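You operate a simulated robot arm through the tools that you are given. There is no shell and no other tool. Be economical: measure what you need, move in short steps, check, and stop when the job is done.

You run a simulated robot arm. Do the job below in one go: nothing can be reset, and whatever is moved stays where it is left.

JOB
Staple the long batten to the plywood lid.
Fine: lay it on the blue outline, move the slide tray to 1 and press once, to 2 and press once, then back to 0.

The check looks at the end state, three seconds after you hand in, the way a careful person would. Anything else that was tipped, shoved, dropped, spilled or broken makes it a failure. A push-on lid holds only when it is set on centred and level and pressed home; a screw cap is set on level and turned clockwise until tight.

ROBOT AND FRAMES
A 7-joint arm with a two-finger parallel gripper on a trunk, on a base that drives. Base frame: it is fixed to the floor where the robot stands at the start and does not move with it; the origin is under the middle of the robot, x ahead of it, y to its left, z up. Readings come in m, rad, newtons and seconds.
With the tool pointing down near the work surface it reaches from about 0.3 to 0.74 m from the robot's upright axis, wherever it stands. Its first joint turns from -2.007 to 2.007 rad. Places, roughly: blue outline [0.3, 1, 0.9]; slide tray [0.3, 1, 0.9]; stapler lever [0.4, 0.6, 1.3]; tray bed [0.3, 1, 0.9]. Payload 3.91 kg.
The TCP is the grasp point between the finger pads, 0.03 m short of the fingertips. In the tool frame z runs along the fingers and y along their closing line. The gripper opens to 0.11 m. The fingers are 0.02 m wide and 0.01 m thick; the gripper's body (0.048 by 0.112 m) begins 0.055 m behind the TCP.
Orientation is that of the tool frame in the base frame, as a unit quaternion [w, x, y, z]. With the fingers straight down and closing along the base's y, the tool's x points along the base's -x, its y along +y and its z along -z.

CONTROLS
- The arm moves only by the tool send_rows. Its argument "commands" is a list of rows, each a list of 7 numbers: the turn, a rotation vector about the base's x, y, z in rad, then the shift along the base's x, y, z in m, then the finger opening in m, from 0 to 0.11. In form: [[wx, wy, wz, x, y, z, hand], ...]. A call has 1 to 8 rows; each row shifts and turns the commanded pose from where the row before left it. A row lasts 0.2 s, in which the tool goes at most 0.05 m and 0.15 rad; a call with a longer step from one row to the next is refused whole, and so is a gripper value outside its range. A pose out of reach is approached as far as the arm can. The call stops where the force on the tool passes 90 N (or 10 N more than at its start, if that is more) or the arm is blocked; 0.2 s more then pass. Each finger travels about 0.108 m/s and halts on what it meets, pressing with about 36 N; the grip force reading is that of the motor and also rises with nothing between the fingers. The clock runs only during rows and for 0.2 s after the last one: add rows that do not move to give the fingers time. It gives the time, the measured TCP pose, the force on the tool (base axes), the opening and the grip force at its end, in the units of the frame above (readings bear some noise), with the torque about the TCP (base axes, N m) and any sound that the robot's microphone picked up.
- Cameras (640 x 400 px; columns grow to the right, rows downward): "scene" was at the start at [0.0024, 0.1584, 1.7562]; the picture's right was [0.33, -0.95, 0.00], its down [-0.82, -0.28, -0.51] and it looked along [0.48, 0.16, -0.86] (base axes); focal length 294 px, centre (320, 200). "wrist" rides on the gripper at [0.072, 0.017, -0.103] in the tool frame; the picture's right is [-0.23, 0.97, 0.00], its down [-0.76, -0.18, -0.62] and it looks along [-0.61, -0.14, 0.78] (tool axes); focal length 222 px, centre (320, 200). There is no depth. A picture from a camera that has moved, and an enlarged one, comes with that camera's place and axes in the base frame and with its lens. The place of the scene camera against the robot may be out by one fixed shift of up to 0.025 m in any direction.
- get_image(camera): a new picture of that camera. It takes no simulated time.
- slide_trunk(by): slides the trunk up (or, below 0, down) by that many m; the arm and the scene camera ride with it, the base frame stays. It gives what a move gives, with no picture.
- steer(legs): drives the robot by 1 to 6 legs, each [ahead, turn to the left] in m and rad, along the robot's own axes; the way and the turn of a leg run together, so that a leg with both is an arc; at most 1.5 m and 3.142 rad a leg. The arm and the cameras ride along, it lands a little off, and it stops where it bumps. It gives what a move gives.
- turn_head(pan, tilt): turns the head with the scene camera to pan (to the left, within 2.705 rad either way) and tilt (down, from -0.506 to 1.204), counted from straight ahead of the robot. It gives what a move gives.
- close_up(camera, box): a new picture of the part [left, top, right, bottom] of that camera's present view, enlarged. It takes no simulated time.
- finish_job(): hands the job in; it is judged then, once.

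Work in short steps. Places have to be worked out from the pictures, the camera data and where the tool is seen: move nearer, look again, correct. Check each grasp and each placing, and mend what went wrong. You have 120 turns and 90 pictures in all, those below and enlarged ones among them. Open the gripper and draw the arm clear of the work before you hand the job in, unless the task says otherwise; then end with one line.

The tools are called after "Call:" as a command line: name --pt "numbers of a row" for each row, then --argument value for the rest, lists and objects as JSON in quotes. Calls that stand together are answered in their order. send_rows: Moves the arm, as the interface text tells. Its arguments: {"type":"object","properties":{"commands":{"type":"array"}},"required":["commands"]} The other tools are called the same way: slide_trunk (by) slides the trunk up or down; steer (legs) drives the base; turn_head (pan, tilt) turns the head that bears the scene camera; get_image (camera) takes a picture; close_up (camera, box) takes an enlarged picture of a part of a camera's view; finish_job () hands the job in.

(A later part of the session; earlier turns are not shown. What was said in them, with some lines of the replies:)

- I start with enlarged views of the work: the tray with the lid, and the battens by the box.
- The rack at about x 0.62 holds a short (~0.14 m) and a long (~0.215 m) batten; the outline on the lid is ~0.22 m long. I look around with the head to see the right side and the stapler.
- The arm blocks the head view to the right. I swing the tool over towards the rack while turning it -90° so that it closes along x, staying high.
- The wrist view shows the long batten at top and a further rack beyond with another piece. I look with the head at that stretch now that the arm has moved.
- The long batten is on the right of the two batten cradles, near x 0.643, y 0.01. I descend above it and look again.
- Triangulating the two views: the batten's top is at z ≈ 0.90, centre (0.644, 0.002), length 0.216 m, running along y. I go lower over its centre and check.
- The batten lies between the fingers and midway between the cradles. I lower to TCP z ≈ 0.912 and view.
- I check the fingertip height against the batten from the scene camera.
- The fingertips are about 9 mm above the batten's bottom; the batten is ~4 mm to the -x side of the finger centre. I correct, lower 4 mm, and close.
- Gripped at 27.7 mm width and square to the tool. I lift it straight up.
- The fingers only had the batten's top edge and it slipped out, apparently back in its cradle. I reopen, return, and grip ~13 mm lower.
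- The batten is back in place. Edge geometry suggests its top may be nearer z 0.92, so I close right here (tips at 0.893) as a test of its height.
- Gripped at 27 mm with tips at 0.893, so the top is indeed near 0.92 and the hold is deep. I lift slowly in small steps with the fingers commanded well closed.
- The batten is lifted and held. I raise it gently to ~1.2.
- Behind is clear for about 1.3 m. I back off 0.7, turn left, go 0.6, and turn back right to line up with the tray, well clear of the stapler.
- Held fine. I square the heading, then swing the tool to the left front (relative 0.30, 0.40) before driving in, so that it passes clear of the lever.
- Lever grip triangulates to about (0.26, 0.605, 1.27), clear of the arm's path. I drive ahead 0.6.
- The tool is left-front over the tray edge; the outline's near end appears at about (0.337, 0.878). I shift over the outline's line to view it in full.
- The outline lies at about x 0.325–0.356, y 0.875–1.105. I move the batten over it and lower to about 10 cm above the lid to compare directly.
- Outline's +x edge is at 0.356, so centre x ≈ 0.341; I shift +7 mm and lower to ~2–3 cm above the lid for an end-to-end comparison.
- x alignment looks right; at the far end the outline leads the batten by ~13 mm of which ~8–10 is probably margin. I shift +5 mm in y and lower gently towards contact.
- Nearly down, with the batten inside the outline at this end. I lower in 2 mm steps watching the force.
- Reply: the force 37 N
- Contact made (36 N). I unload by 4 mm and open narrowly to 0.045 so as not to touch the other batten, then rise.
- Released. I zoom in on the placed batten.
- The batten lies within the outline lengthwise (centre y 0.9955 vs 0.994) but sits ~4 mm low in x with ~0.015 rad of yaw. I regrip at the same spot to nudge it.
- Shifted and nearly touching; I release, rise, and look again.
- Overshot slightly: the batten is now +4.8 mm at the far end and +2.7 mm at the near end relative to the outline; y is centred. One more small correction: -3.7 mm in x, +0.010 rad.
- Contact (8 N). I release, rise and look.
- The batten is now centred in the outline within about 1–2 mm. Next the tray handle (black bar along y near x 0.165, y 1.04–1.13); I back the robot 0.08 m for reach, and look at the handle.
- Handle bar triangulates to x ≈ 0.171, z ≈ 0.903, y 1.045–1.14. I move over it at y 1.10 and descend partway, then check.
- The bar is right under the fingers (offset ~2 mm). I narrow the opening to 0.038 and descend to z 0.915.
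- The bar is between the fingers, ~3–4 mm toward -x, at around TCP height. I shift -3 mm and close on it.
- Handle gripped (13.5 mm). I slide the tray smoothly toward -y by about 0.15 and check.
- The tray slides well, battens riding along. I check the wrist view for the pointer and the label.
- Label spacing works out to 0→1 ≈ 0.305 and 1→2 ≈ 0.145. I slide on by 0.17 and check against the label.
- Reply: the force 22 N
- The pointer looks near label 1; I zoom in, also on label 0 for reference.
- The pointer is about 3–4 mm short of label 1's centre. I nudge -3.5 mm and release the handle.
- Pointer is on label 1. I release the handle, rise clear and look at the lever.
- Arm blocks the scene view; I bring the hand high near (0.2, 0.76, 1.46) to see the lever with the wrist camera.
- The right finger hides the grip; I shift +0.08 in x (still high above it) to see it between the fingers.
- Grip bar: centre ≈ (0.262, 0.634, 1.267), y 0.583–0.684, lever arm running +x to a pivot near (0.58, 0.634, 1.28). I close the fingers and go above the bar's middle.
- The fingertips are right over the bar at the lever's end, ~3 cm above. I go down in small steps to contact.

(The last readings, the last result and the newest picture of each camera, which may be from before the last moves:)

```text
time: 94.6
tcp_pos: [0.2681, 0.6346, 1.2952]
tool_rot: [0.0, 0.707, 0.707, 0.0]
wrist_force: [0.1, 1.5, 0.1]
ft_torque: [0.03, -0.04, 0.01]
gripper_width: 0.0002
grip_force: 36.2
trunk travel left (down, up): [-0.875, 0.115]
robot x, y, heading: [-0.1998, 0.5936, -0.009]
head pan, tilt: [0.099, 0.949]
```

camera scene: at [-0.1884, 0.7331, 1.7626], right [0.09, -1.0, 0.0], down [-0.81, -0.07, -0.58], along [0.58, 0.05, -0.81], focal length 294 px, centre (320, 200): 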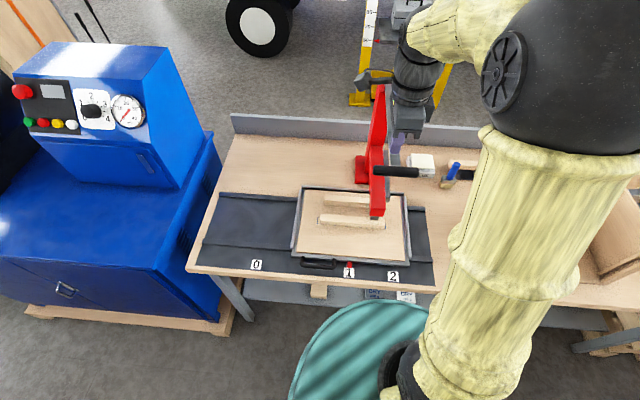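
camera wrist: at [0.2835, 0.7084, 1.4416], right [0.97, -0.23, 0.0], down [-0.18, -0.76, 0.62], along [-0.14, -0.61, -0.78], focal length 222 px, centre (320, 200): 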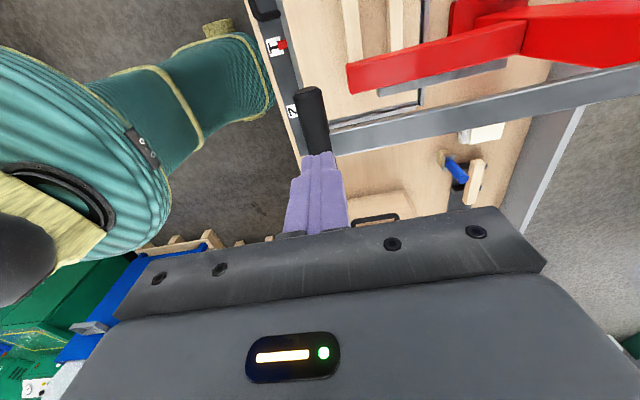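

No contact yet with tips at 1.265; I check the view.

Call:
close_up --camera "wrist" --box '[260, 60, 420, 240]'

Call:
close_up --camera "scene" --box '[340, 80, 460, 220]'

```text
2.22 times, centred on (340, 150) of wrist
camera zoom: at [0.2837, 0.7079, 1.3977], right [0.97, -0.23, 0.0], down [-0.18, -0.76, 0.62], along [-0.14, -0.61, -0.78], focal length 494 px, centre (276, 311)
```

zoom: 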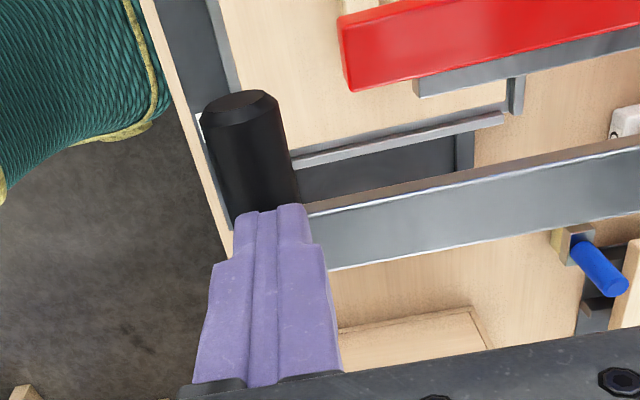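

```text
2.86 times, centred on (400, 150) of scene
camera zoom: at [-0.1878, 0.7333, 1.7626], right [0.09, -1.0, 0.0], down [-0.81, -0.07, -0.58], along [0.58, 0.05, -0.81], focal length 841 px, centre (91, 343)
```

zoom: 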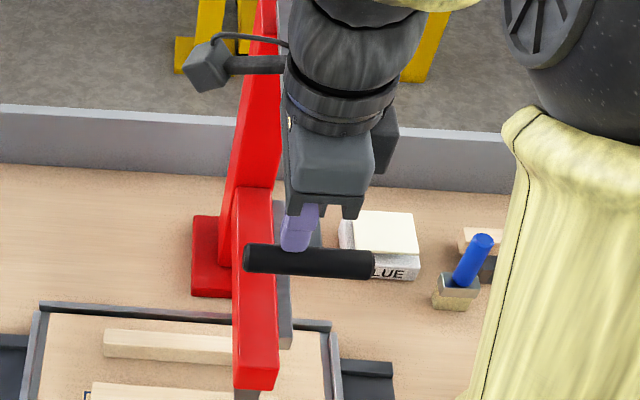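

The tip is just above the bar, within its width (bar ≈ 28 mm thick, centre ~5 mm toward -x). I shift -4 mm in x and keep lowering.

Call:
send_rows --pt "0 0 0 -0.004 -0.004 -0.003 0.0" --pt "0 0 0 0 0 -0.006 0.0" --pt "0 0 0 0 0 -0.006 0.0"

```text
time: 95.4
tcp_pos: [0.2645, 0.6299, 1.2807]
tool_rot: [0.0, 0.706, 0.708, 0.0]
wrist_force: [-0.6, 0.8, 2.6]
ft_torque: [0.05, 0.02, 0.03]
gripper_width: 0.0
grip_force: 36.1
trunk travel left (down, up): [-0.875, 0.115]
robot x, y, heading: [-0.2003, 0.5894, -0.01]
head pan, tilt: [0.099, 0.949]
```

Slight contact (2.6 N) at tip z ≈ 1.25. I press on, following the lever's arc.

Call:
send_rows --pt "0 0 0 0 0 -0.012 0.0" --pt "0 0 0 0.001 0 -0.012 0.0" --pt "0 0 0 0.002 0 -0.012 0.0"

Call:
close_up --camera "scene" --box '[340, 80, 460, 220]'

```text
time: 96.2
tcp_pos: [0.2677, 0.6291, 1.2444]
tool_rot: [0.0, 0.707, 0.707, 0.0]
wrist_force: [-1.8, 1.0, 4.4]
ft_torque: [0.02, 0.05, -0.01]
gripper_width: 0.0
grip_force: 36.5
trunk travel left (down, up): [-0.875, 0.115]
robot x, y, heading: [-0.2005, 0.5919, -0.005]
head pan, tilt: [0.099, 0.949]
```

```text
2.86 times, centred on (400, 150) of scene
camera zoom: at [-0.1882, 0.7335, 1.7626], right [0.09, -1.0, 0.0], down [-0.81, -0.07, -0.58], along [0.58, 0.05, -0.81], focal length 841 px, centre (91, 343)
```

zoom: 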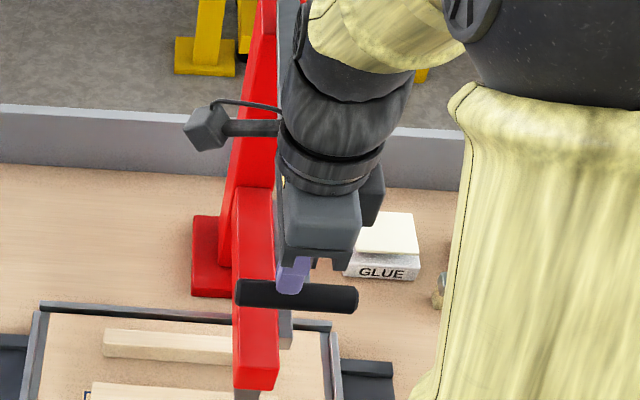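

The lever follows with a light spring force. I continue along the arc.

Call:
send_rows --pt "0 0 0 0.002 0 -0.014 0.0" --pt "0 0 0 0.003 0 -0.014 0.0" --pt "0 0 0 0.003 0 -0.014 0.0" --pt "0 0 0 0.003 0 -0.014 0.0"

Call:
close_up --camera "scene" --box '[340, 80, 460, 220]'

```text
time: 97.2
tcp_pos: [0.2789, 0.6294, 1.1885]
tool_rot: [0.001, 0.707, 0.707, 0.001]
wrist_force: [3.2, 1.6, 6.9]
ft_torque: [0.11, -0.1, 0.01]
gripper_width: 0.0
grip_force: 36.4
trunk travel left (down, up): [-0.875, 0.115]
robot x, y, heading: [-0.203, 0.5922, -0.013]
head pan, tilt: [0.099, 0.949]
```

```text
2.86 times, centred on (400, 150) of scene
camera zoom: at [-0.1877, 0.7334, 1.7627], right [0.09, -1.0, 0.0], down [-0.81, -0.07, -0.58], along [0.58, 0.05, -0.81], focal length 841 px, centre (91, 343)
```

zoom: 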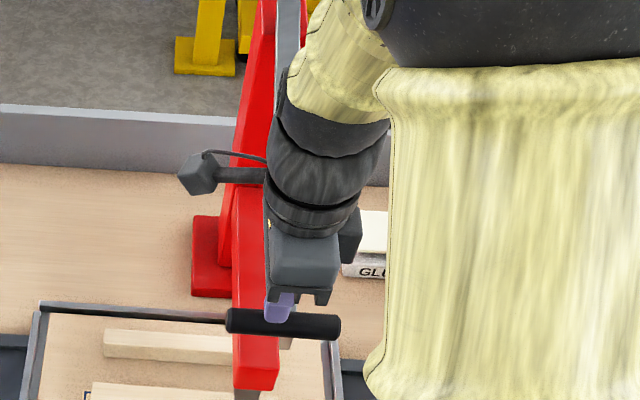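

Still light (7 N). I continue along the arc, watching force and sound.

Call:
send_rows --pt "0 0 0 0.0035 0 -0.01 0.0" --pt "0 0 0 0.0035 0 -0.01 0.0" --pt "0 0 0 0.004 0 -0.01 0.0"

Call:
close_up --camera "wrist" --box '[240, 40, 460, 240]'

```text
time: 98.0
tcp_pos: [0.2888, 0.6297, 1.1573]
tool_rot: [0.002, 0.707, 0.707, 0.001]
wrist_force: [2.7, -3.1, 10.2]
ft_torque: [-0.07, -0.11, 0.05]
gripper_width: 0.0
grip_force: 36.5
trunk travel left (down, up): [-0.875, 0.115]
robot x, y, heading: [-0.1999, 0.5923, -0.007]
head pan, tilt: [0.099, 0.949]
```

```text
2.00 times, centred on (350, 140) of wrist
camera zoom: at [0.3057, 0.7025, 1.2614], right [0.97, -0.23, 0.0], down [-0.18, -0.76, 0.62], along [-0.14, -0.61, -0.78], focal length 444 px, centre (260, 320)
```

zoom: 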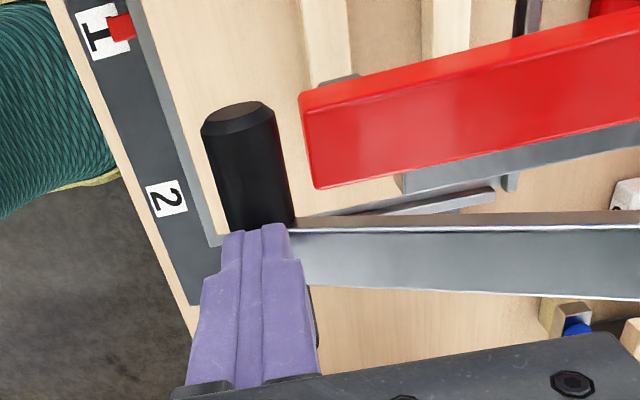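

Lever at ~23°, force 10 N and rising slowly; nothing obstructs. I continue.

Call:
send_rows --pt "0 0 0 0.0045 0 -0.01 0.0" --pt "0 0 0 0.005 0 -0.01 0.0" --pt "0 0 0 0.0055 0 -0.01 0.0"

Call:
close_up --camera "wrist" --box '[240, 40, 460, 240]'

```text
time: 98.8
tcp_pos: [0.3043, 0.6291, 1.1276]
tool_rot: [-0.001, 0.707, 0.707, 0.0]
wrist_force: [-5.2, 0.1, 8.7]
ft_torque: [0.0, 0.09, -0.01]
gripper_width: 0.0
grip_force: 35.9
trunk travel left (down, up): [-0.875, 0.115]
robot x, y, heading: [-0.201, 0.5915, -0.008]
head pan, tilt: [0.099, 0.949]
```

```text
2.00 times, centred on (350, 140) of wrist
camera zoom: at [0.3201, 0.7026, 1.2301], right [0.97, -0.23, 0.0], down [-0.18, -0.76, 0.62], along [-0.14, -0.61, -0.78], focal length 444 px, centre (260, 320)
```

zoom: 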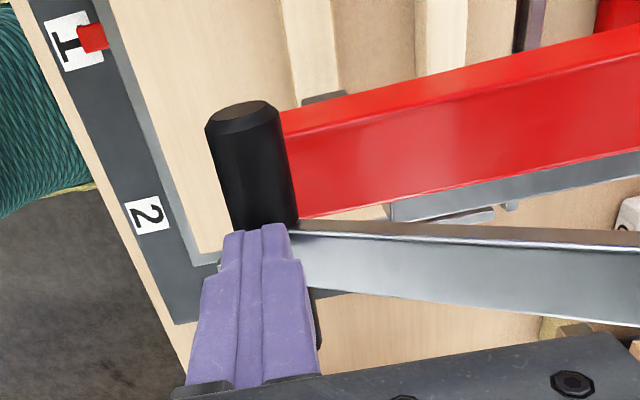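

Going on in steps; lever ~29° down.

Call:
send_rows --pt "0 0 0 0.004 0 -0.01 0.0" --pt "0 0 0 0.005 0 -0.01 0.0" --pt "0 0 0 0.005 0 -0.01 0.0"

Call:
close_up --camera "wrist" --box '[240, 40, 460, 240]'

```text
time: 99.6
tcp_pos: [0.3175, 0.63, 1.1012]
tool_rot: [0.002, 0.707, 0.708, 0.004]
wrist_force: [-2.2, -0.6, 33.9]
ft_torque: [-0.17, -0.05, 0.17]
gripper_width: 0.0
grip_force: 35.8
trunk travel left (down, up): [-0.875, 0.115]
robot x, y, heading: [-0.1988, 0.5908, -0.009]
head pan, tilt: [0.099, 0.949]
```

```text
2.00 times, centred on (350, 140) of wrist
camera zoom: at [0.3336, 0.7025, 1.2044], right [0.97, -0.23, 0.01], down [-0.18, -0.76, 0.62], along [-0.13, -0.61, -0.78], focal length 444 px, centre (260, 320)
```

zoom: 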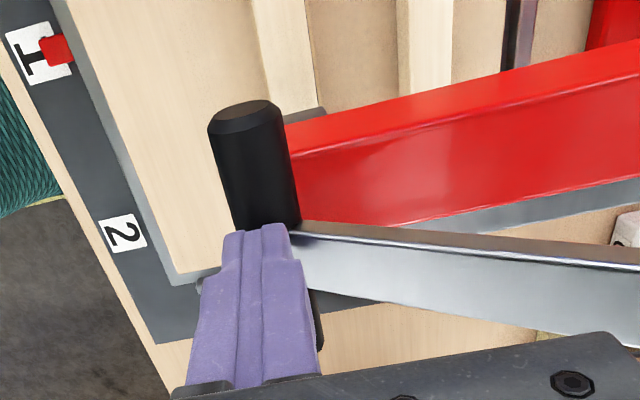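

Force jumped to 34 N: the staple resistance begins. I press further in small steps.

Call:
send_rows --pt "0 0 0 0.002 0 -0.005 0.0" --pt "0 0 0 0.002 0 -0.005 0.0"

```text
time: 100.2
tcp_pos: [0.3179, 0.6288, 1.1001]
tool_rot: [0.004, 0.707, 0.707, 0.008]
wrist_force: [-25.0, -0.1, 51.9]
ft_torque: [-0.2, 0.59, -0.11]
gripper_width: 0.0001
grip_force: 36.0
trunk travel left (down, up): [-0.875, 0.115]
robot x, y, heading: [-0.2047, 0.5885, -0.009]
head pan, tilt: [0.099, 0.949]
stopped in row 2: the force on the tool passed its limit at 93 N (the readings are from after the stop); the commanded pose is now the measured one
```

Stop at 93 N with no sound yet. I look whether it is the end of the stroke.

Call:
close_up --camera "scene" --box '[300, 100, 450, 280]'

Call:
close_up --camera "wrist" --box '[320, 40, 420, 160]'

```text
2.22 times, centred on (375, 190) of scene
camera zoom: at [-0.1992, 0.7327, 1.7627], right [0.09, -1.0, 0.0], down [-0.81, -0.07, -0.59], along [0.58, 0.05, -0.81], focal length 654 px, centre (198, 222)
```

zoom: 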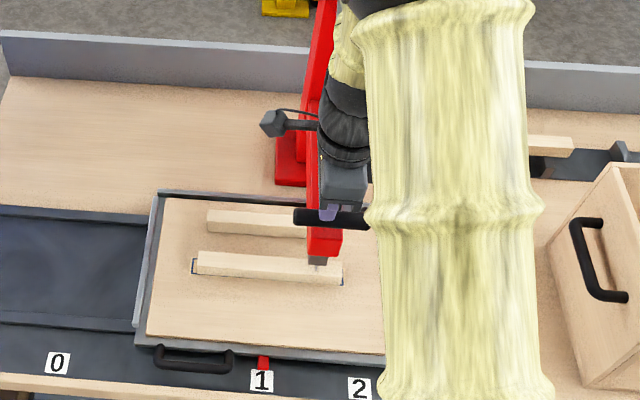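

```text
3.33 times, centred on (370, 100) of wrist
camera zoom: at [0.3328, 0.702, 1.2042], right [0.97, -0.23, 0.02], down [-0.19, -0.76, 0.62], along [-0.13, -0.6, -0.79], focal length 740 px, centre (153, 533)
```

zoom: 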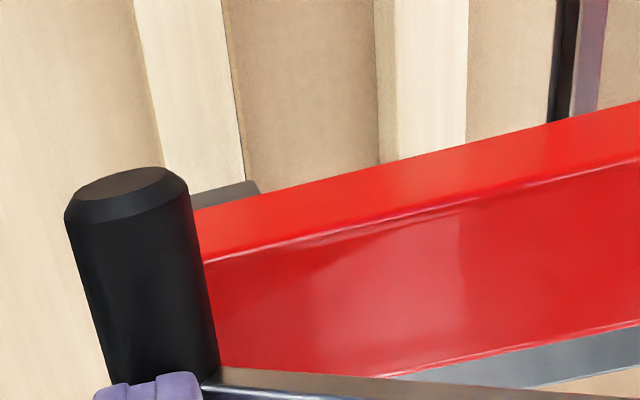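

The nozzle appears to sit on the batten. I push on in 1 mm steps along the lever's tangent.

Call:
send_rows --pt "0 0 0 0.0008 0 -0.0012 0.0" --pt "0 0 0 0.0008 0 -0.0012 0.0" --pt "0 0 0 0 0 0 0.0"

```text
time: 101.0
tcp_pos: [0.3189, 0.6299, 1.101]
tool_rot: [0.006, 0.707, 0.708, 0.01]
wrist_force: [-30.3, -1.7, 76.0]
ft_torque: [-0.33, 0.64, 0.0]
gripper_width: 0.0
grip_force: 36.0
trunk travel left (down, up): [-0.875, 0.115]
robot x, y, heading: [-0.2005, 0.5905, -0.012]
head pan, tilt: [0.099, 0.949]
```

82 N and no movement; one more millimetre step.

Call:
send_rows --pt "0 0 0 0.0005 0 -0.001 0.0" --pt "0 0 0 0 0 0 0.0"

```text
time: 101.6
tcp_pos: [0.3181, 0.6294, 1.0996]
tool_rot: [0.007, 0.706, 0.708, 0.01]
wrist_force: [-31.1, -2.1, 83.0]
ft_torque: [-0.41, 0.63, 0.07]
gripper_width: 0.0
grip_force: 36.0
trunk travel left (down, up): [-0.875, 0.115]
robot x, y, heading: [-0.2022, 0.5916, -0.013]
head pan, tilt: [0.099, 0.949]
```

Held at ~89 N against a hard stop. I release the lever straight along its arc and look at the batten for a staple.

Call:
send_rows --pt "0 0 0 -0.001 0 0.005 0.0" --pt "0 0 0 -0.006 0 0.015 0.0" --pt "0 0 0 -0.01 0 0.02 0.0" --pt "0 0 0 -0.012 0 0.03 0.0" --pt "0 0 0 -0.012 0 0.035 0.0" --pt "0 0 0 -0.008 0 0.04 0.0" --pt "0 0 0 -0.004 0 0.04 0.0" --pt "0 0 0 -0.002 0 0.04 0.0"

Call:
close_up --camera "scene" --box '[290, 150, 420, 280]'

```text
time: 103.4
tcp_pos: [0.2697, 0.6295, 1.3147]
tool_rot: [0.004, 0.706, 0.708, 0.004]
wrist_force: [0.6, -0.2, -0.2]
ft_torque: [0.02, 0.0, 0.0]
gripper_width: 0.0001
grip_force: 35.8
trunk travel left (down, up): [-0.875, 0.115]
robot x, y, heading: [-0.2018, 0.5917, -0.008]
head pan, tilt: [0.099, 0.949]
```

```text
3.08 times, centred on (355, 215) of scene
camera zoom: at [-0.1894, 0.7329, 1.7625], right [0.09, -1.0, 0.0], down [-0.81, -0.07, -0.58], along [0.58, 0.05, -0.81], focal length 906 px, centre (212, 154)
```

zoom: 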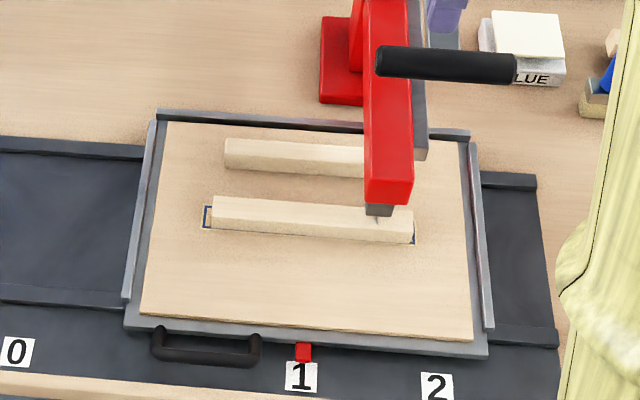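

Call:
close_up --camera "scene" --box '[350, 200, 390, 235]'

Call:
close_up --camera "scene" --box '[320, 195, 400, 245]'

```text
11.43 times, centred on (370, 218) of scene
camera zoom: at [-0.1894, 0.7329, 1.7625], right [0.09, -1.0, 0.0], down [-0.81, -0.07, -0.58], along [0.58, 0.05, -0.81], focal length 3363 px, centre (-251, 0)
```

zoom: 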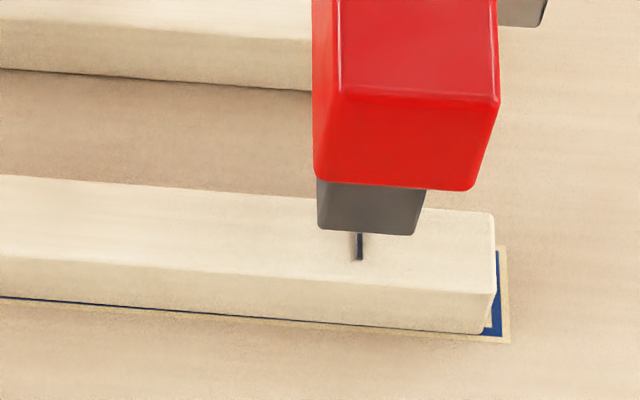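

```text
8.00 times, centred on (360, 220) of scene
camera zoom: at [-0.1894, 0.7329, 1.7625], right [0.09, -1.0, 0.0], down [-0.81, -0.07, -0.58], along [0.58, 0.05, -0.81], focal length 2354 px, centre (0, 40)
```

zoom: 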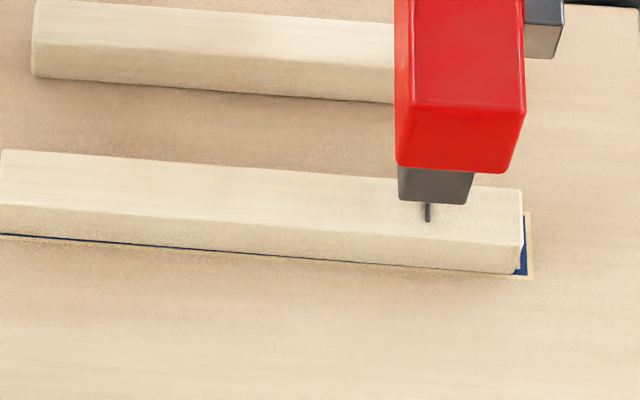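

The staple is in. Now I raise clear of the lever and go back to the handle (at about 0.169, 0.802, 0.914), levelling the slight tool tilt.

Call:
send_rows --pt "0 0.006 -0.002 0 0 0.04 0.0" --pt "0 0.005 -0.001 -0.02 0.02 0.02 0.0" --pt "0 0 0 -0.03 0.035 0 0.01" --pt "0 0 0 -0.03 0.035 0 0.02" --pt "0 0 0 -0.02 0.035 0 0.038" --pt "0 0 0 0 0.035 0 0.038" --pt "0 0 0 0 0.012 -0.04 0.038" --pt "0 0 0 0 0 -0.05 0.038"

Call:
send_rows --pt "0 0 0 0 0 -0.05 0.038" --pt "0 0 0 0 0 -0.05 0.038" --pt "0 0 0 0 0 -0.05 0.038" --pt "0 0 0 0 0 -0.05 0.038" --pt "0 0 0 0 0 -0.03 0.038" --pt "0 0 0 0 0 0 0.038"

Call:
close_up --camera "wrist" --box '[200, 60, 440, 240]'

```text
time: 105.2
tcp_pos: [0.1742, 0.799, 1.2881]
tool_rot: [0.001, 0.708, 0.707, 0.0]
wrist_force: [0.1, 0.4, -0.6]
ft_torque: [-0.01, 0.0, 0.0]
gripper_width: 0.038
grip_force: 0.0
trunk travel left (down, up): [-0.875, 0.115]
robot x, y, heading: [-0.1999, 0.5889, -0.012]
head pan, tilt: [0.099, 0.949]
```

```text
time: 106.6
tcp_pos: [0.1734, 0.8013, 1.0558]
tool_rot: [0.0, 0.708, 0.706, 0.001]
wrist_force: [0.3, -0.2, 0.2]
ft_torque: [0.03, 0.01, 0.0]
gripper_width: 0.0378
grip_force: 0.0
trunk travel left (down, up): [-0.875, 0.115]
robot x, y, heading: [-0.1962, 0.5916, -0.003]
head pan, tilt: [0.099, 0.949]
```

```text
2.22 times, centred on (320, 150) of wrist
camera zoom: at [0.1899, 0.874, 1.1579], right [0.97, -0.23, 0.0], down [-0.18, -0.76, 0.62], along [-0.14, -0.6, -0.78], focal length 494 px, centre (320, 311)
```

zoom: 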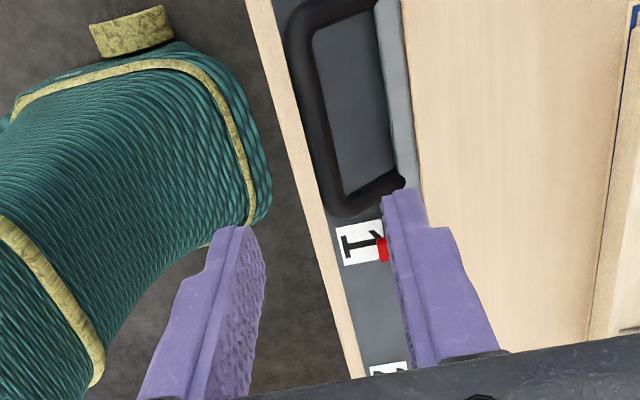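

Lined up (needs -3 mm in x). I descend to 0.914 and close on the bar.

Call:
send_rows --pt "0 0 0 -0.003 0 -0.04 0.038" --pt "0 0 0 0 0 -0.04 0.038" --pt "0 0 0 0 0 -0.03 0.038" --pt "0 0 0 0 0 -0.02 0.038" --pt "0 0 0 0 0 -0.011 0.038" --pt "0 0 0 0 0 0 0.02" --pt "0 0 0 0 0 0 0.0" --pt "0 0 0 0 0 0 0.0"

```text
time: 108.4
tcp_pos: [0.1698, 0.8029, 0.9135]
tool_rot: [-0.001, 0.707, 0.707, 0.001]
wrist_force: [0.2, -0.9, -6.1]
ft_torque: [0.21, -0.04, 0.7]
gripper_width: 0.0136
grip_force: 45.2
trunk travel left (down, up): [-0.875, 0.115]
robot x, y, heading: [-0.2035, 0.5899, -0.008]
head pan, tilt: [0.099, 0.949]
```

Handle gripped. To keep the wrist clear of the raised lever at position 2, I lean the tool 0.18 rad toward the robot about the bar's axis, then slide.

Call:
send_rows --pt "0 -0.06 0 0 0 0 0.0" --pt "0 -0.06 0 0 0 0 0.0" --pt "0 -0.06 0 0 0 0 0.0" --pt "0 0 0 0 -0.006 0 0.0" --pt "0 0 0 0 -0.012 0 0.0" --pt "0 0 0 0 -0.014 0 0.0" --pt "0 0 0 0 -0.012 0 0.0" --pt "0 0 0 0 -0.006 0 0.0"

Call:
get_image --camera "scene"

```text
time: 110.2
tcp_pos: [0.1667, 0.7533, 0.9152]
tool_rot: [0.062, 0.705, 0.703, 0.064]
wrist_force: [-20.3, 0.8, -20.0]
ft_torque: [-0.27, 0.41, 0.45]
gripper_width: 0.0134
grip_force: 44.9
trunk travel left (down, up): [-0.875, 0.115]
robot x, y, heading: [-0.1995, 0.5886, -0.012]
head pan, tilt: [0.099, 0.949]
```

```text
7 pictures are left
camera scene: at [-0.1899, 0.7342, 1.7623], right [0.09, -1.0, 0.0], down [-0.81, -0.07, -0.58], along [0.58, 0.05, -0.81], focal length 294 px, centre (320, 200)
```

scene: 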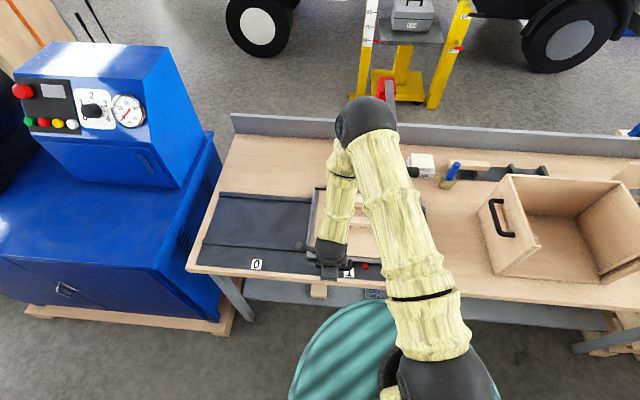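

The elbow would pass very near the raised lever. Safer: release the handle, lift along the tool axis, and back the robot 0.13 m so the arm comes in more stretched.

Call:
send_rows --pt "0 0 0 0 0 0 0.02" --pt "0 0 0 0 0 0 0.038" --pt "0 0 0 -0.0036 0 0.02 0.038" --pt "0 0 0 -0.0054 0 0.03 0.038" --pt "0 0.06 0 -0.007 0 0.04 0.038" --pt "0 0.06 0 0 0.02 0.04 0.038" --pt "0 0.06 0 0 0.03 0.035 0.038" --pt "0 0 0 0 0.03 0 0.038"

Call:
steer --legs '[[-0.13, 0.008]]'

```text
time: 112.0
tcp_pos: [0.156, 0.8321, 1.0792]
tool_rot: [-0.001, 0.708, 0.706, 0.002]
wrist_force: [0.6, -0.8, -0.9]
ft_torque: [0.01, -0.01, 0.0]
gripper_width: 0.038
grip_force: 0.0
trunk travel left (down, up): [-0.875, 0.115]
robot x, y, heading: [-0.2007, 0.5899, -0.01]
head pan, tilt: [0.099, 0.949]
```

```text
time: 113.4
tcp_pos: [0.0216, 0.8361, 1.0797]
tool_rot: [0.0, 0.704, 0.71, 0.002]
wrist_force: [-0.9, 0.2, 0.6]
ft_torque: [-0.01, 0.01, 0.03]
gripper_width: 0.0382
grip_force: 0.1
trunk travel left (down, up): [-0.875, 0.115]
robot x, y, heading: [-0.3309, 0.5892, 0.001]
head pan, tilt: [0.099, 0.949]
```

I return above the handle (bar at 0.1685, 0.753) and descend onto it.

Call:
send_rows --pt "0 0 -0.004 0.02 -0.01 0 0.038" --pt "0 0 -0.004 0.035 -0.02 0 0.038" --pt "0 0 0 0.04 -0.023 0 0.038" --pt "0 0 0 0.035 -0.02 0 0.038" --pt "0 0 0 0.017 -0.01 0 0.038" --pt "0 0 0 0 0 -0.02 0.038" --pt "0 0 0 0 0 -0.04 0.038" --pt "0 0 0 0 0 0 0.038"

Call:
get_image --camera "wrist"

```text
time: 115.2
tcp_pos: [0.1705, 0.7565, 1.017]
tool_rot: [0.001, 0.707, 0.707, 0.0]
wrist_force: [0.1, 0.3, 0.2]
ft_torque: [-0.01, 0.02, 0.01]
gripper_width: 0.038
grip_force: 0.1
trunk travel left (down, up): [-0.875, 0.115]
robot x, y, heading: [-0.3329, 0.5859, 0.002]
head pan, tilt: [0.099, 0.949]
```

```text
6 pictures are left
camera wrist: at [0.1865, 0.8307, 1.1192], right [0.97, -0.23, 0.0], down [-0.18, -0.76, 0.62], along [-0.14, -0.61, -0.78], focal length 222 px, centre (320, 200)
```

wrist: 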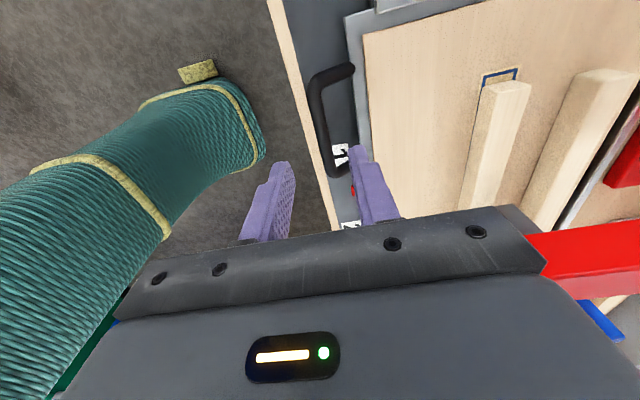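

Aligned over the bar. I descend, close, then slide about 0.088 more.

Call:
send_rows --pt "0 0 0 0 0 -0.04 0.038" --pt "0 0 0 0 0 -0.03 0.038" --pt "0 0 0 0 0 -0.02 0.038" --pt "0 0 0 0 0 -0.013 0.038" --pt "0 0 0 0 0 0 0.02" --pt "0 0 0 0 0 0 0.0" --pt "0 0 0 0 0 0 0.0"

Call:
send_rows --pt "0 0 0 0 -0.006 0 0.0" --pt "0 0 0 0 -0.014 0 0.0" --pt "0 0 0 0 -0.02 0 0.0" --pt "0 0 0 0 -0.02 0 0.0" --pt "0 0 0 0 -0.016 0 0.0" --pt "0 0 0 0 -0.009 0 0.0" --pt "0 0 0 0 -0.003 0 0.0" --pt "0 0 0 0 0 0 0.0"

Call:
close_up --camera "scene" --box '[350, 190, 470, 270]'

```text
time: 116.8
tcp_pos: [0.17, 0.7552, 0.9154]
tool_rot: [0.0, 0.707, 0.707, 0.002]
wrist_force: [9.7, 1.6, 1.2]
ft_torque: [0.07, -0.23, 0.65]
gripper_width: 0.0136
grip_force: 44.6
trunk travel left (down, up): [-0.875, 0.115]
robot x, y, heading: [-0.3364, 0.5905, 0.003]
head pan, tilt: [0.099, 0.949]
```

```text
time: 118.6
tcp_pos: [0.1693, 0.6661, 0.9142]
tool_rot: [-0.001, 0.707, 0.707, 0.001]
wrist_force: [2.7, 5.3, 2.0]
ft_torque: [-0.61, -0.04, 0.55]
gripper_width: 0.0135
grip_force: 44.9
trunk travel left (down, up): [-0.875, 0.115]
robot x, y, heading: [-0.329, 0.5918, 0.001]
head pan, tilt: [0.099, 0.949]
```

```text
5.00 times, centred on (410, 230) of scene
camera zoom: at [-0.3201, 0.7349, 1.7625], right [0.1, -0.99, 0.0], down [-0.81, -0.08, -0.58], along [0.58, 0.06, -0.81], focal length 1472 px, centre (-130, 50)
```

zoom: 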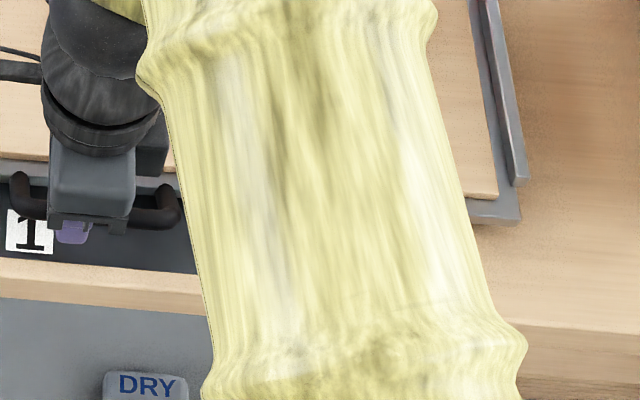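

The pointer is hidden by the arm, but travel (0.139 of ~0.1405) agrees with the handle-to-label geometry. I add 1.5 mm, release, rise and move left toward +y to uncover it.

Call:
send_rows --pt "0 0 0 0 -0.0015 0 0.0" --pt "0 0 0 0 0 0 0.0" --pt "0 0 0 0 0 0 0.02" --pt "0 0 0 0 0 0 0.038" --pt "0 0 0 0 0 0.02 0.038" --pt "0 0 0 0 0 0.035 0.038" --pt "0 0 0 -0.02 0.02 0.035 0.038" --pt "0 0 0 -0.02 0.03 0.03 0.038"

Call:
send_rows --pt "0 0 0 0 0.04 0.03 0.02" --pt "0 0 0 0 0.035 0.035 0.0" --pt "0 0 0 0 0.035 0.035 0.0" --pt "0 0 0 0 0.03 0.04 0.0" --pt "0 0 0 0 0.03 0.04 0.0" --pt "0 0 0 0 0.03 0.04 0.0" --pt "0 0 0 0 0.03 0.04 0.0" --pt "0 0 0 0 0.02 0.04 0.0"

Call:
get_image --camera "scene"

```text
time: 120.4
tcp_pos: [0.1308, 0.7124, 1.0349]
tool_rot: [0.0, 0.707, 0.707, 0.001]
wrist_force: [0.4, 0.3, 0.3]
ft_torque: [0.0, 0.0, 0.0]
gripper_width: 0.0383
grip_force: 0.1
trunk travel left (down, up): [-0.875, 0.115]
robot x, y, heading: [-0.3325, 0.5934, 0.001]
head pan, tilt: [0.099, 0.949]
```

```text
time: 122.2
tcp_pos: [0.1296, 0.9633, 1.3366]
tool_rot: [-0.001, 0.708, 0.707, 0.001]
wrist_force: [-0.3, 0.3, -0.4]
ft_torque: [-0.04, -0.02, 0.0]
gripper_width: 0.0
grip_force: 36.0
trunk travel left (down, up): [-0.875, 0.115]
robot x, y, heading: [-0.3294, 0.5898, 0.004]
head pan, tilt: [0.099, 0.949]
```

```text
4 pictures are left
camera scene: at [-0.3206, 0.7341, 1.7626], right [0.1, -0.99, 0.0], down [-0.81, -0.08, -0.58], along [0.58, 0.06, -0.81], focal length 294 px, centre (320, 200)
```

scene: 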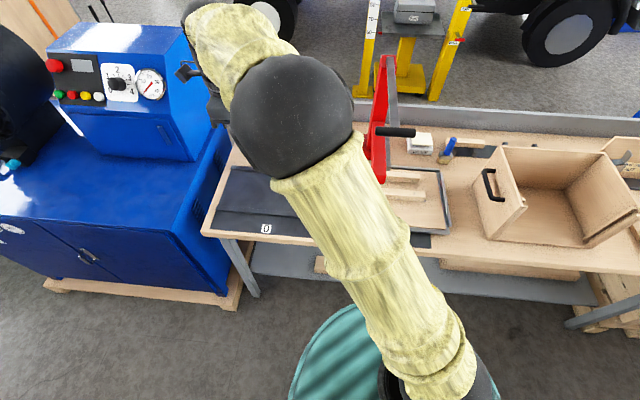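

The scene is still hidden; the view clears once the hand is over the lever. I go to just above the bar as before (0.2645, 0.630, 1.315).

Call:
send_rows --pt "0 0 0 0.01 -0.03 0.025 0.0" --pt "0 0 0 0.016 -0.042 0 0.0" --pt "0 0 0 0.017 -0.043 0 0.0" --pt "0 0 0 0.017 -0.043 0 0.0" --pt "0 0 0 0.017 -0.043 0 0.0" --pt "0 0 0 0.017 -0.043 0 0.0" --pt "0 0 0 0.017 -0.042 0 0.0" --pt "0 0 0 0.016 -0.03 0 0.0"

Call:
send_rows --pt "0 0 0 0.008 -0.017 -0.01 0.0" --pt "0 0 0 0 0 -0.02 0.0" --pt "0 0 0 0 0 -0.015 0.0" --pt "0 0 0 0 0 0 0.0"

Call:
close_up --camera "scene" --box '[330, 110, 470, 250]'

```text
time: 124.0
tcp_pos: [0.2573, 0.6459, 1.3589]
tool_rot: [-0.002, 0.707, 0.707, 0.0]
wrist_force: [0.0, 0.9, -0.5]
ft_torque: [0.03, 0.03, 0.03]
gripper_width: 0.0001
grip_force: 35.9
trunk travel left (down, up): [-0.875, 0.115]
robot x, y, heading: [-0.3335, 0.5932, -0.001]
head pan, tilt: [0.099, 0.949]
```

```text
time: 125.0
tcp_pos: [0.2646, 0.63, 1.3144]
tool_rot: [-0.001, 0.707, 0.707, 0.002]
wrist_force: [0.6, 0.0, 0.7]
ft_torque: [-0.04, -0.02, -0.02]
gripper_width: 0.0
grip_force: 36.4
trunk travel left (down, up): [-0.875, 0.115]
robot x, y, heading: [-0.3305, 0.5919, 0.003]
head pan, tilt: [0.099, 0.949]
```

```text
2.86 times, centred on (400, 180) of scene
camera zoom: at [-0.3206, 0.7343, 1.7626], right [0.1, -0.99, 0.0], down [-0.81, -0.08, -0.58], along [0.58, 0.06, -0.81], focal length 841 px, centre (91, 257)
```

zoom: 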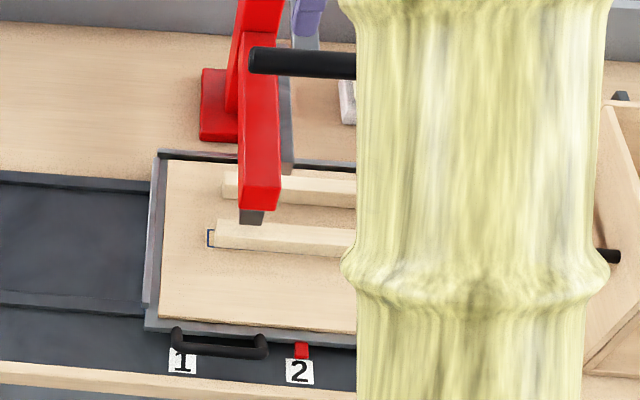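

The pointer sits on label 2 just as it did on 1. I press with the same path as the first time.

Call:
send_rows --pt "0 0 0 0 0 -0.015 0.0" --pt "0 0 0 0 0 -0.018 0.0" --pt "0 0 0 0 0 -0.012 0.0" --pt "0 0 0 0.001 0 -0.012 0.0" --pt "0 0 0 0.002 0 -0.012 0.0" --pt "0 0 0 0.003 0 -0.014 0.0" --pt "0 0 0 0.003 0 -0.014 0.0"

Call:
send_rows --pt "0 0 0 0.0025 0 -0.014 0.0" --pt "0 0 0 0.003 0 -0.014 0.0" --pt "0 0 0 0.0035 0 -0.01 0.0" --pt "0 0 0 0.0035 0 -0.01 0.0" --pt "0 0 0 0.0035 0 -0.01 0.0"

Call:
send_rows --pt "0 0 0 0.0045 0 -0.01 0.0" --pt "0 0 0 0.005 0 -0.01 0.0" --pt "0 0 0 0.005 0 -0.01 0.0" --pt "0 0 0 0.004 0 -0.01 0.0" --pt "0 0 0 0.005 0 -0.008 0.0"

```text
time: 126.6
tcp_pos: [0.2734, 0.6307, 1.2202]
tool_rot: [0.0, 0.707, 0.707, 0.002]
wrist_force: [-1.9, -0.1, 4.7]
ft_torque: [-0.07, 0.09, -0.09]
gripper_width: 0.0002
grip_force: 35.7
trunk travel left (down, up): [-0.875, 0.115]
robot x, y, heading: [-0.3349, 0.5898, 0.005]
head pan, tilt: [0.099, 0.949]
```

```text
time: 127.8
tcp_pos: [0.2894, 0.63, 1.1617]
tool_rot: [-0.001, 0.707, 0.707, 0.002]
wrist_force: [-1.7, -0.8, 7.9]
ft_torque: [-0.17, 0.06, -0.01]
gripper_width: 0.0
grip_force: 35.8
trunk travel left (down, up): [-0.875, 0.115]
robot x, y, heading: [-0.3329, 0.59, 0.005]
head pan, tilt: [0.099, 0.949]
```

```text
time: 129.0
tcp_pos: [0.311, 0.6308, 1.1132]
tool_rot: [0.0, 0.707, 0.707, 0.002]
wrist_force: [6.1, 1.8, 15.2]
ft_torque: [-0.03, -0.2, 0.07]
gripper_width: 0.0001
grip_force: 36.2
trunk travel left (down, up): [-0.875, 0.115]
robot x, y, heading: [-0.3305, 0.5915, -0.0]
head pan, tilt: [0.099, 0.949]
```

Following as before (15 N). Now the last centimetre to the stop.

Call:
send_rows --pt "0 0 0 0.0025 0 -0.005 0.0" --pt "0 0 0 0.0025 0 -0.005 0.0" --pt "0 0 0 0.001 0 -0.002 0.0" --pt "0 0 0 0 0 0 0.0"

```text
time: 130.0
tcp_pos: [0.3188, 0.631, 1.1017]
tool_rot: [0.001, 0.706, 0.708, 0.003]
wrist_force: [12.3, 0.1, 21.8]
ft_torque: [-0.18, -0.4, 0.08]
gripper_width: 0.0
grip_force: 35.9
trunk travel left (down, up): [-0.875, 0.115]
robot x, y, heading: [-0.3306, 0.5929, 0.0]
head pan, tilt: [0.099, 0.949]
```

22 N so far; I keep pressing in 2 mm steps.

Call:
send_rows --pt "0 0 0 0.001 0 -0.002 0.0" --pt "0 0 0 0.001 0 -0.002 0.0" --pt "0 0 0 0.001 0 -0.002 0.0" --pt "0 0 0 0 0 0 0.0"

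```text
time: 131.0
tcp_pos: [0.3201, 0.6301, 1.1006]
tool_rot: [0.003, 0.708, 0.706, 0.005]
wrist_force: [-1.6, -4.3, 47.7]
ft_torque: [-0.43, -0.1, 0.04]
gripper_width: 0.0
grip_force: 36.2
trunk travel left (down, up): [-0.875, 0.115]
robot x, y, heading: [-0.336, 0.5872, -0.0]
head pan, tilt: [0.099, 0.949]
```

At the stop (z 1.1006, 48 N). I build up to about 85 N as before.

Call:
send_rows --pt "0 0 0 0.0012 0 -0.002 0.0" --pt "0 0 0 0.0012 0 -0.002 0.0" --pt "0 0 0 0 0 0 0.0"

Call:
send_rows --pt "0 0 0 0.0006 0 -0.001 0.0" --pt "0 0 0 0.0006 0 -0.001 0.0" --pt "0 0 0 0 0 0 0.0"

```text
time: 131.8
tcp_pos: [0.3199, 0.6294, 1.1005]
tool_rot: [0.004, 0.707, 0.707, 0.007]
wrist_force: [-12.7, -6.8, 62.6]
ft_torque: [-0.56, 0.24, 0.05]
gripper_width: 0.0002
grip_force: 35.7
trunk travel left (down, up): [-0.875, 0.115]
robot x, y, heading: [-0.3329, 0.5914, 0.003]
head pan, tilt: [0.099, 0.949]
```

```text
time: 132.6
tcp_pos: [0.3193, 0.6305, 1.1009]
tool_rot: [0.005, 0.707, 0.707, 0.008]
wrist_force: [-21.5, -7.4, 74.1]
ft_torque: [-0.69, 0.38, -0.06]
gripper_width: 0.0001
grip_force: 35.8
trunk travel left (down, up): [-0.875, 0.115]
robot x, y, heading: [-0.3305, 0.5924, 0.005]
head pan, tilt: [0.099, 0.949]
```

77 N; two more half-steps to equal the first press.

Call:
send_rows --pt "0 0 0 0.0006 0 -0.0012 0.0" --pt "0 0 0 0.0006 0 -0.0012 0.0" --pt "0 0 0 0.0005 0 -0.001 0.0" --pt "0 0 0 0 0 0 0.0"

```text
time: 133.6
tcp_pos: [0.3218, 0.6304, 1.1017]
tool_rot: [0.006, 0.708, 0.707, 0.01]
wrist_force: [-27.8, -2.6, 43.2]
ft_torque: [-0.41, 0.62, -0.05]
gripper_width: 0.0
grip_force: 36.1
trunk travel left (down, up): [-0.875, 0.115]
robot x, y, heading: [-0.337, 0.5873, 0.006]
head pan, tilt: [0.099, 0.949]
stopped in row 4: the force on the tool passed its limit at 90 N (the readings are from after the stop); the commanded pose is now the measured one
```

Peak 90 N reached at the stop, same as the first press. I release along the arc and level the tool.

Call:
send_rows --pt "0 0 0 -0.001 0 0.005 0.0" --pt "0 0 0 -0.006 0 0.015 0.0" --pt "0 0 0 -0.01 0 0.02 0.0" --pt "0 0 0 -0.012 0 0.03 0.0" --pt "0 0 0 -0.012 0 0.035 0.0" --pt "0 0 0 -0.008 0 0.04 0.0" --pt "-0.003 0.011 0 -0.004 0 0.04 0.0" --pt "-0.003 0.011 0 -0.002 0 0.04 0.0"

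Call:
send_rows --pt "0 0 0 0 0 0.03 0.0" --pt "0 0 0 -0.02 0 0.02 0.0" --pt "0 0 0 -0.03 0.01 0 0.0" --pt "0 0 0 -0.03 0.02 0 0.0" --pt "0 0 0 -0.02 0.02 0 0.0"

Call:
close_up --camera "scene" --box '[360, 170, 420, 225]'

```text
time: 135.4
tcp_pos: [0.2694, 0.6327, 1.3197]
tool_rot: [-0.003, 0.707, 0.707, -0.004]
wrist_force: [0.2, -0.3, -0.1]
ft_torque: [-0.01, 0.01, -0.01]
gripper_width: 0.0
grip_force: 36.0
trunk travel left (down, up): [-0.875, 0.115]
robot x, y, heading: [-0.329, 0.5921, -0.0]
head pan, tilt: [0.099, 0.949]
```

```text
time: 136.6
tcp_pos: [0.1724, 0.6828, 1.3694]
tool_rot: [-0.003, 0.707, 0.707, -0.003]
wrist_force: [-0.3, 0.5, 0.1]
ft_torque: [-0.05, -0.02, 0.01]
gripper_width: 0.0
grip_force: 35.3
trunk travel left (down, up): [-0.875, 0.115]
robot x, y, heading: [-0.3303, 0.5889, 0.001]
head pan, tilt: [0.099, 0.949]
```

```text
7.27 times, centred on (390, 198) of scene
camera zoom: at [-0.3211, 0.7342, 1.7626], right [0.1, -0.99, 0.0], down [-0.81, -0.08, -0.58], along [0.58, 0.06, -0.81], focal length 2140 px, centre (-189, 218)
```

zoom: 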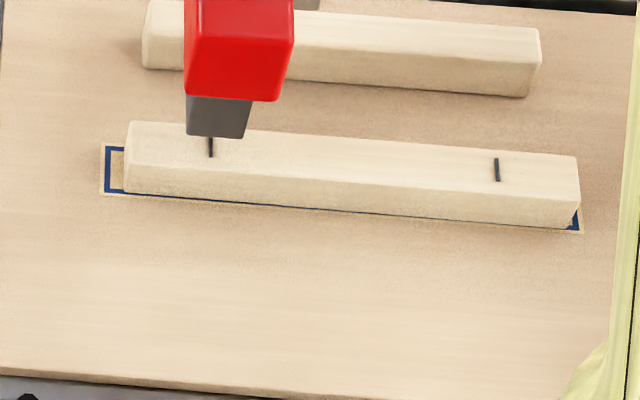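

Both staples are in. Now back to the handle (bar at 0.169, 0.665): I descend at x 0.13, clear of the lever, then move in over the bar.

Call:
send_rows --pt "0 -0.008 0 -0.03 0.015 -0.02 0.02" --pt "0 0 0 -0.012 0.01 -0.04 0.038" --pt "0 0 0 0 0 -0.05 0.038" --pt "0 0 0 0 0 -0.05 0.038" --pt "0 0 0 0 0 -0.05 0.038" --pt "0 0 0 0 0 -0.05 0.038" --pt "0 0 0 0 0 -0.04 0.038" --pt "0 0 0 0 0 -0.03 0.038"

Call:
send_rows --pt "0 0 0 0.02 -0.02 -0.015 0.038" --pt "0 0 0 0.019 -0.022 -0.015 0.038" --pt "0 0 0 0 0 0 0.038"

```text
time: 138.4
tcp_pos: [0.1355, 0.7062, 1.0394]
tool_rot: [0.0, 0.707, 0.707, 0.0]
wrist_force: [-0.5, 1.2, -1.2]
ft_torque: [-0.03, -0.03, -0.01]
gripper_width: 0.038
grip_force: 0.0
trunk travel left (down, up): [-0.875, 0.115]
robot x, y, heading: [-0.3305, 0.5917, 0.003]
head pan, tilt: [0.099, 0.949]
```

```text
time: 139.2
tcp_pos: [0.1721, 0.6672, 1.0093]
tool_rot: [0.0, 0.706, 0.708, -0.001]
wrist_force: [-0.6, 0.7, -0.3]
ft_torque: [0.03, 0.0, -0.03]
gripper_width: 0.038
grip_force: 0.0
trunk travel left (down, up): [-0.875, 0.115]
robot x, y, heading: [-0.331, 0.588, 0.001]
head pan, tilt: [0.099, 0.949]
```

Directly above the bar; I descend, close, and check the grip.

Call:
send_rows --pt "0 0 0 -0.002 0 -0.03 0.038" --pt "0 0 0 0 0 -0.03 0.038" --pt "0 0 0 0 0 -0.02 0.038" --pt "0 0 0 0 0 -0.014 0.038" --pt "0 0 0 0 0 0 0.02" --pt "0 0 0 0 0 0 0.0" --pt "0 0 0 0 0 0 0.0"

```text
time: 140.8
tcp_pos: [0.1704, 0.6656, 0.9125]
tool_rot: [-0.001, 0.706, 0.708, -0.001]
wrist_force: [-0.7, -0.6, -2.5]
ft_torque: [0.24, 0.0, 0.6]
gripper_width: 0.0136
grip_force: 44.9
trunk travel left (down, up): [-0.875, 0.115]
robot x, y, heading: [-0.3326, 0.5913, 0.003]
head pan, tilt: [0.099, 0.949]
```

Gripped at 13.6 mm. I slide back smoothly toward 0 (0.438 m in all).

Call:
send_rows --pt "0 0 0 0 0.006 0 0.0" --pt "0 0 0 0 0.015 0 0.0" --pt "0 0 0 0 0.025 0 0.0" --pt "0 0 0 0 0.03 0 0.0" --pt "0 0 0 0 0.03 0 0.0" --pt "0 0 0 0 0.03 0 0.0" --pt "0 0 0 0 0.03 0 0.0" --pt "0 0 0 0 0.025 0 0.0"

Call:
send_rows --pt "0 0 0 0 0.025 0 0.0" --pt "0 0 0 0 0.03 0 0.0" --pt "0 0 0 0 0.03 0 0.0" --pt "0 0 0 0 0.03 0 0.0" --pt "0 0 0 0 0.03 0 0.0" --pt "0 0 0 0 0.025 0 0.0" --pt "0 0 0 0 0.015 0 0.0" --pt "0 0 0 0 0.007 0 0.0"

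```text
time: 142.6
tcp_pos: [0.169, 0.856, 0.9138]
tool_rot: [0.0, 0.706, 0.708, 0.0]
wrist_force: [3.3, 2.6, 1.5]
ft_torque: [-0.93, -0.28, 0.51]
gripper_width: 0.0138
grip_force: 44.4
trunk travel left (down, up): [-0.875, 0.115]
robot x, y, heading: [-0.3289, 0.5917, 0.001]
head pan, tilt: [0.099, 0.949]
```

```text
time: 144.4
tcp_pos: [0.1699, 1.0456, 0.9127]
tool_rot: [0.0, 0.707, 0.707, -0.001]
wrist_force: [10.6, -0.6, -1.3]
ft_torque: [-0.18, -0.22, 0.59]
gripper_width: 0.0135
grip_force: 45.5
trunk travel left (down, up): [-0.875, 0.115]
robot x, y, heading: [-0.3295, 0.59, 0.002]
head pan, tilt: [0.099, 0.949]
```

0.058 m remains; I ease in the last part.

Call:
send_rows --pt "0 0 0 0 0.01 0 0.0" --pt "0 0 0 0 0.015 0 0.0" --pt "0 0 0 0 0.015 0 0.0" --pt "0 0 0 0 0.01 0 0.0" --pt "0 0 0 0 0.005 0 0.0" --pt "0 0 0 0 0.002 0 0.0" --pt "0 0 0 0 0 0 0.0"

Call:
close_up --camera "scene" --box '[230, 160, 330, 250]'

```text
time: 146.0
tcp_pos: [0.1706, 1.1045, 0.9128]
tool_rot: [-0.001, 0.707, 0.707, -0.002]
wrist_force: [9.0, 4.7, -2.7]
ft_torque: [0.61, -0.1, 0.64]
gripper_width: 0.0139
grip_force: 45.4
trunk travel left (down, up): [-0.875, 0.115]
robot x, y, heading: [-0.331, 0.5917, 0.003]
head pan, tilt: [0.099, 0.949]
```

```text
4.44 times, centred on (280, 205) of scene
camera zoom: at [-0.3187, 0.7349, 1.7625], right [0.1, -0.99, 0.0], down [-0.81, -0.08, -0.58], along [0.58, 0.06, -0.81], focal length 1308 px, centre (498, 178)
```

zoom: 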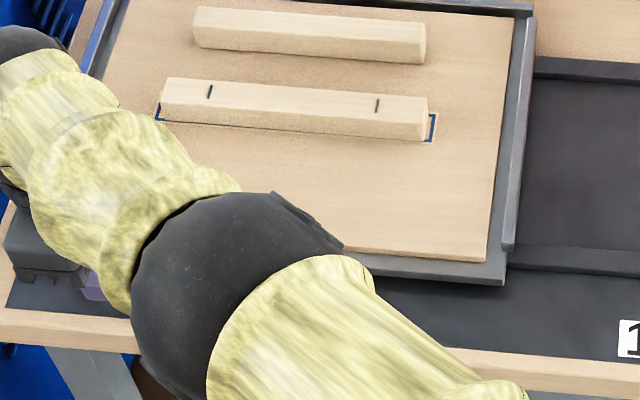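

Displacement agrees (1.1045 vs 1.104). I release, rise, and pull the arm back clear before the last picture.

Call:
send_rows --pt "0 0 0 0 0 0 0.02" --pt "0 0 0 0 0 0 0.038" --pt "0 0 0 0 0 0.02 0.038" --pt "0 0 0 0 0 0.035 0.038" --pt "0 0 0 -0.015 0 0.04 0.038" --pt "0 0 0 -0.02 -0.01 0.04 0.04" --pt "0 0 0 -0.025 -0.02 0.035 0.05" --pt "0 0 0 -0.03 -0.03 0.02 0.06"

Call:
send_rows --pt "0 0 0 -0.03 -0.035 0.01 0.06" --pt "0 0 0 -0.025 -0.04 0.01 0.06" --pt "0 0 0 -0.015 -0.045 0 0.06" --pt "0 0 0 0 -0.048 0 0.06" --pt "0 0 0 0 -0.048 0 0.06" --pt "0 0 0 0 -0.048 0 0.06" --pt "0 0 0 0 -0.048 0 0.06" --pt "0 0 0 0 -0.03 0 0.06"

Call:
steer --legs '[[-0.15, 0.0]]'

Call:
turn_head --pan 0.35 --tilt 0.75

```text
time: 147.8
tcp_pos: [0.0807, 1.0441, 1.1064]
tool_rot: [-0.001, 0.707, 0.707, 0.001]
wrist_force: [-0.4, 0.5, -0.1]
ft_torque: [-0.01, -0.02, 0.0]
gripper_width: 0.0598
grip_force: 0.1
trunk travel left (down, up): [-0.875, 0.115]
robot x, y, heading: [-0.333, 0.59, -0.004]
head pan, tilt: [0.099, 0.949]
```

```text
time: 149.6
tcp_pos: [0.013, 0.7032, 1.1213]
tool_rot: [0.0, 0.707, 0.708, -0.001]
wrist_force: [0.0, -0.5, -0.3]
ft_torque: [0.04, 0.01, 0.0]
gripper_width: 0.0601
grip_force: 0.2
trunk travel left (down, up): [-0.875, 0.115]
robot x, y, heading: [-0.3334, 0.589, 0.004]
head pan, tilt: [0.099, 0.949]
```

```text
time: 151.1
tcp_pos: [-0.1352, 0.7036, 1.1226]
tool_rot: [0.0, 0.708, 0.707, 0.0]
wrist_force: [-0.9, 0.9, 0.5]
ft_torque: [-0.02, -0.03, -0.01]
gripper_width: 0.06
grip_force: 0.1
trunk travel left (down, up): [-0.875, 0.115]
robot x, y, heading: [-0.4791, 0.5905, -0.001]
head pan, tilt: [0.099, 0.949]
```

```text
time: 151.8
tcp_pos: [-0.1348, 0.7036, 1.1212]
tool_rot: [-0.001, 0.708, 0.706, 0.0]
wrist_force: [0.6, -0.4, 0.5]
ft_torque: [-0.02, 0.01, 0.04]
gripper_width: 0.0602
grip_force: 0.1
trunk travel left (down, up): [-0.875, 0.115]
robot x, y, heading: [-0.48, 0.5887, 0.005]
head pan, tilt: [0.351, 0.75]
```

My last picture: the tray, pointer and batten together.

Call:
close_up --camera "scene" --box '[250, 170, 410, 275]'

```text
3.81 times, centred on (330, 222) of scene
camera zoom: at [-0.4615, 0.755, 1.7781], right [0.34, -0.94, 0.0], down [-0.64, -0.23, -0.73], along [0.69, 0.25, -0.68], focal length 1121 px, centre (282, 114)
```

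zoom: 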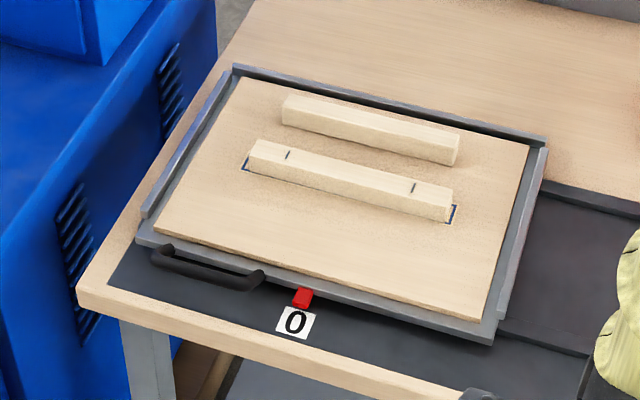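

The pointer is on 0, the batten lies in the outline with two staples, the lever is back up, and the open hand is well clear. I hand in.

Call:
finish_job

```text
The job is handed in.
```

The long batten is stapled to the lid on the blue outline, one staple each at positions 1 and 2. The tray is back at 0, the lever is up, and the arm is clear.
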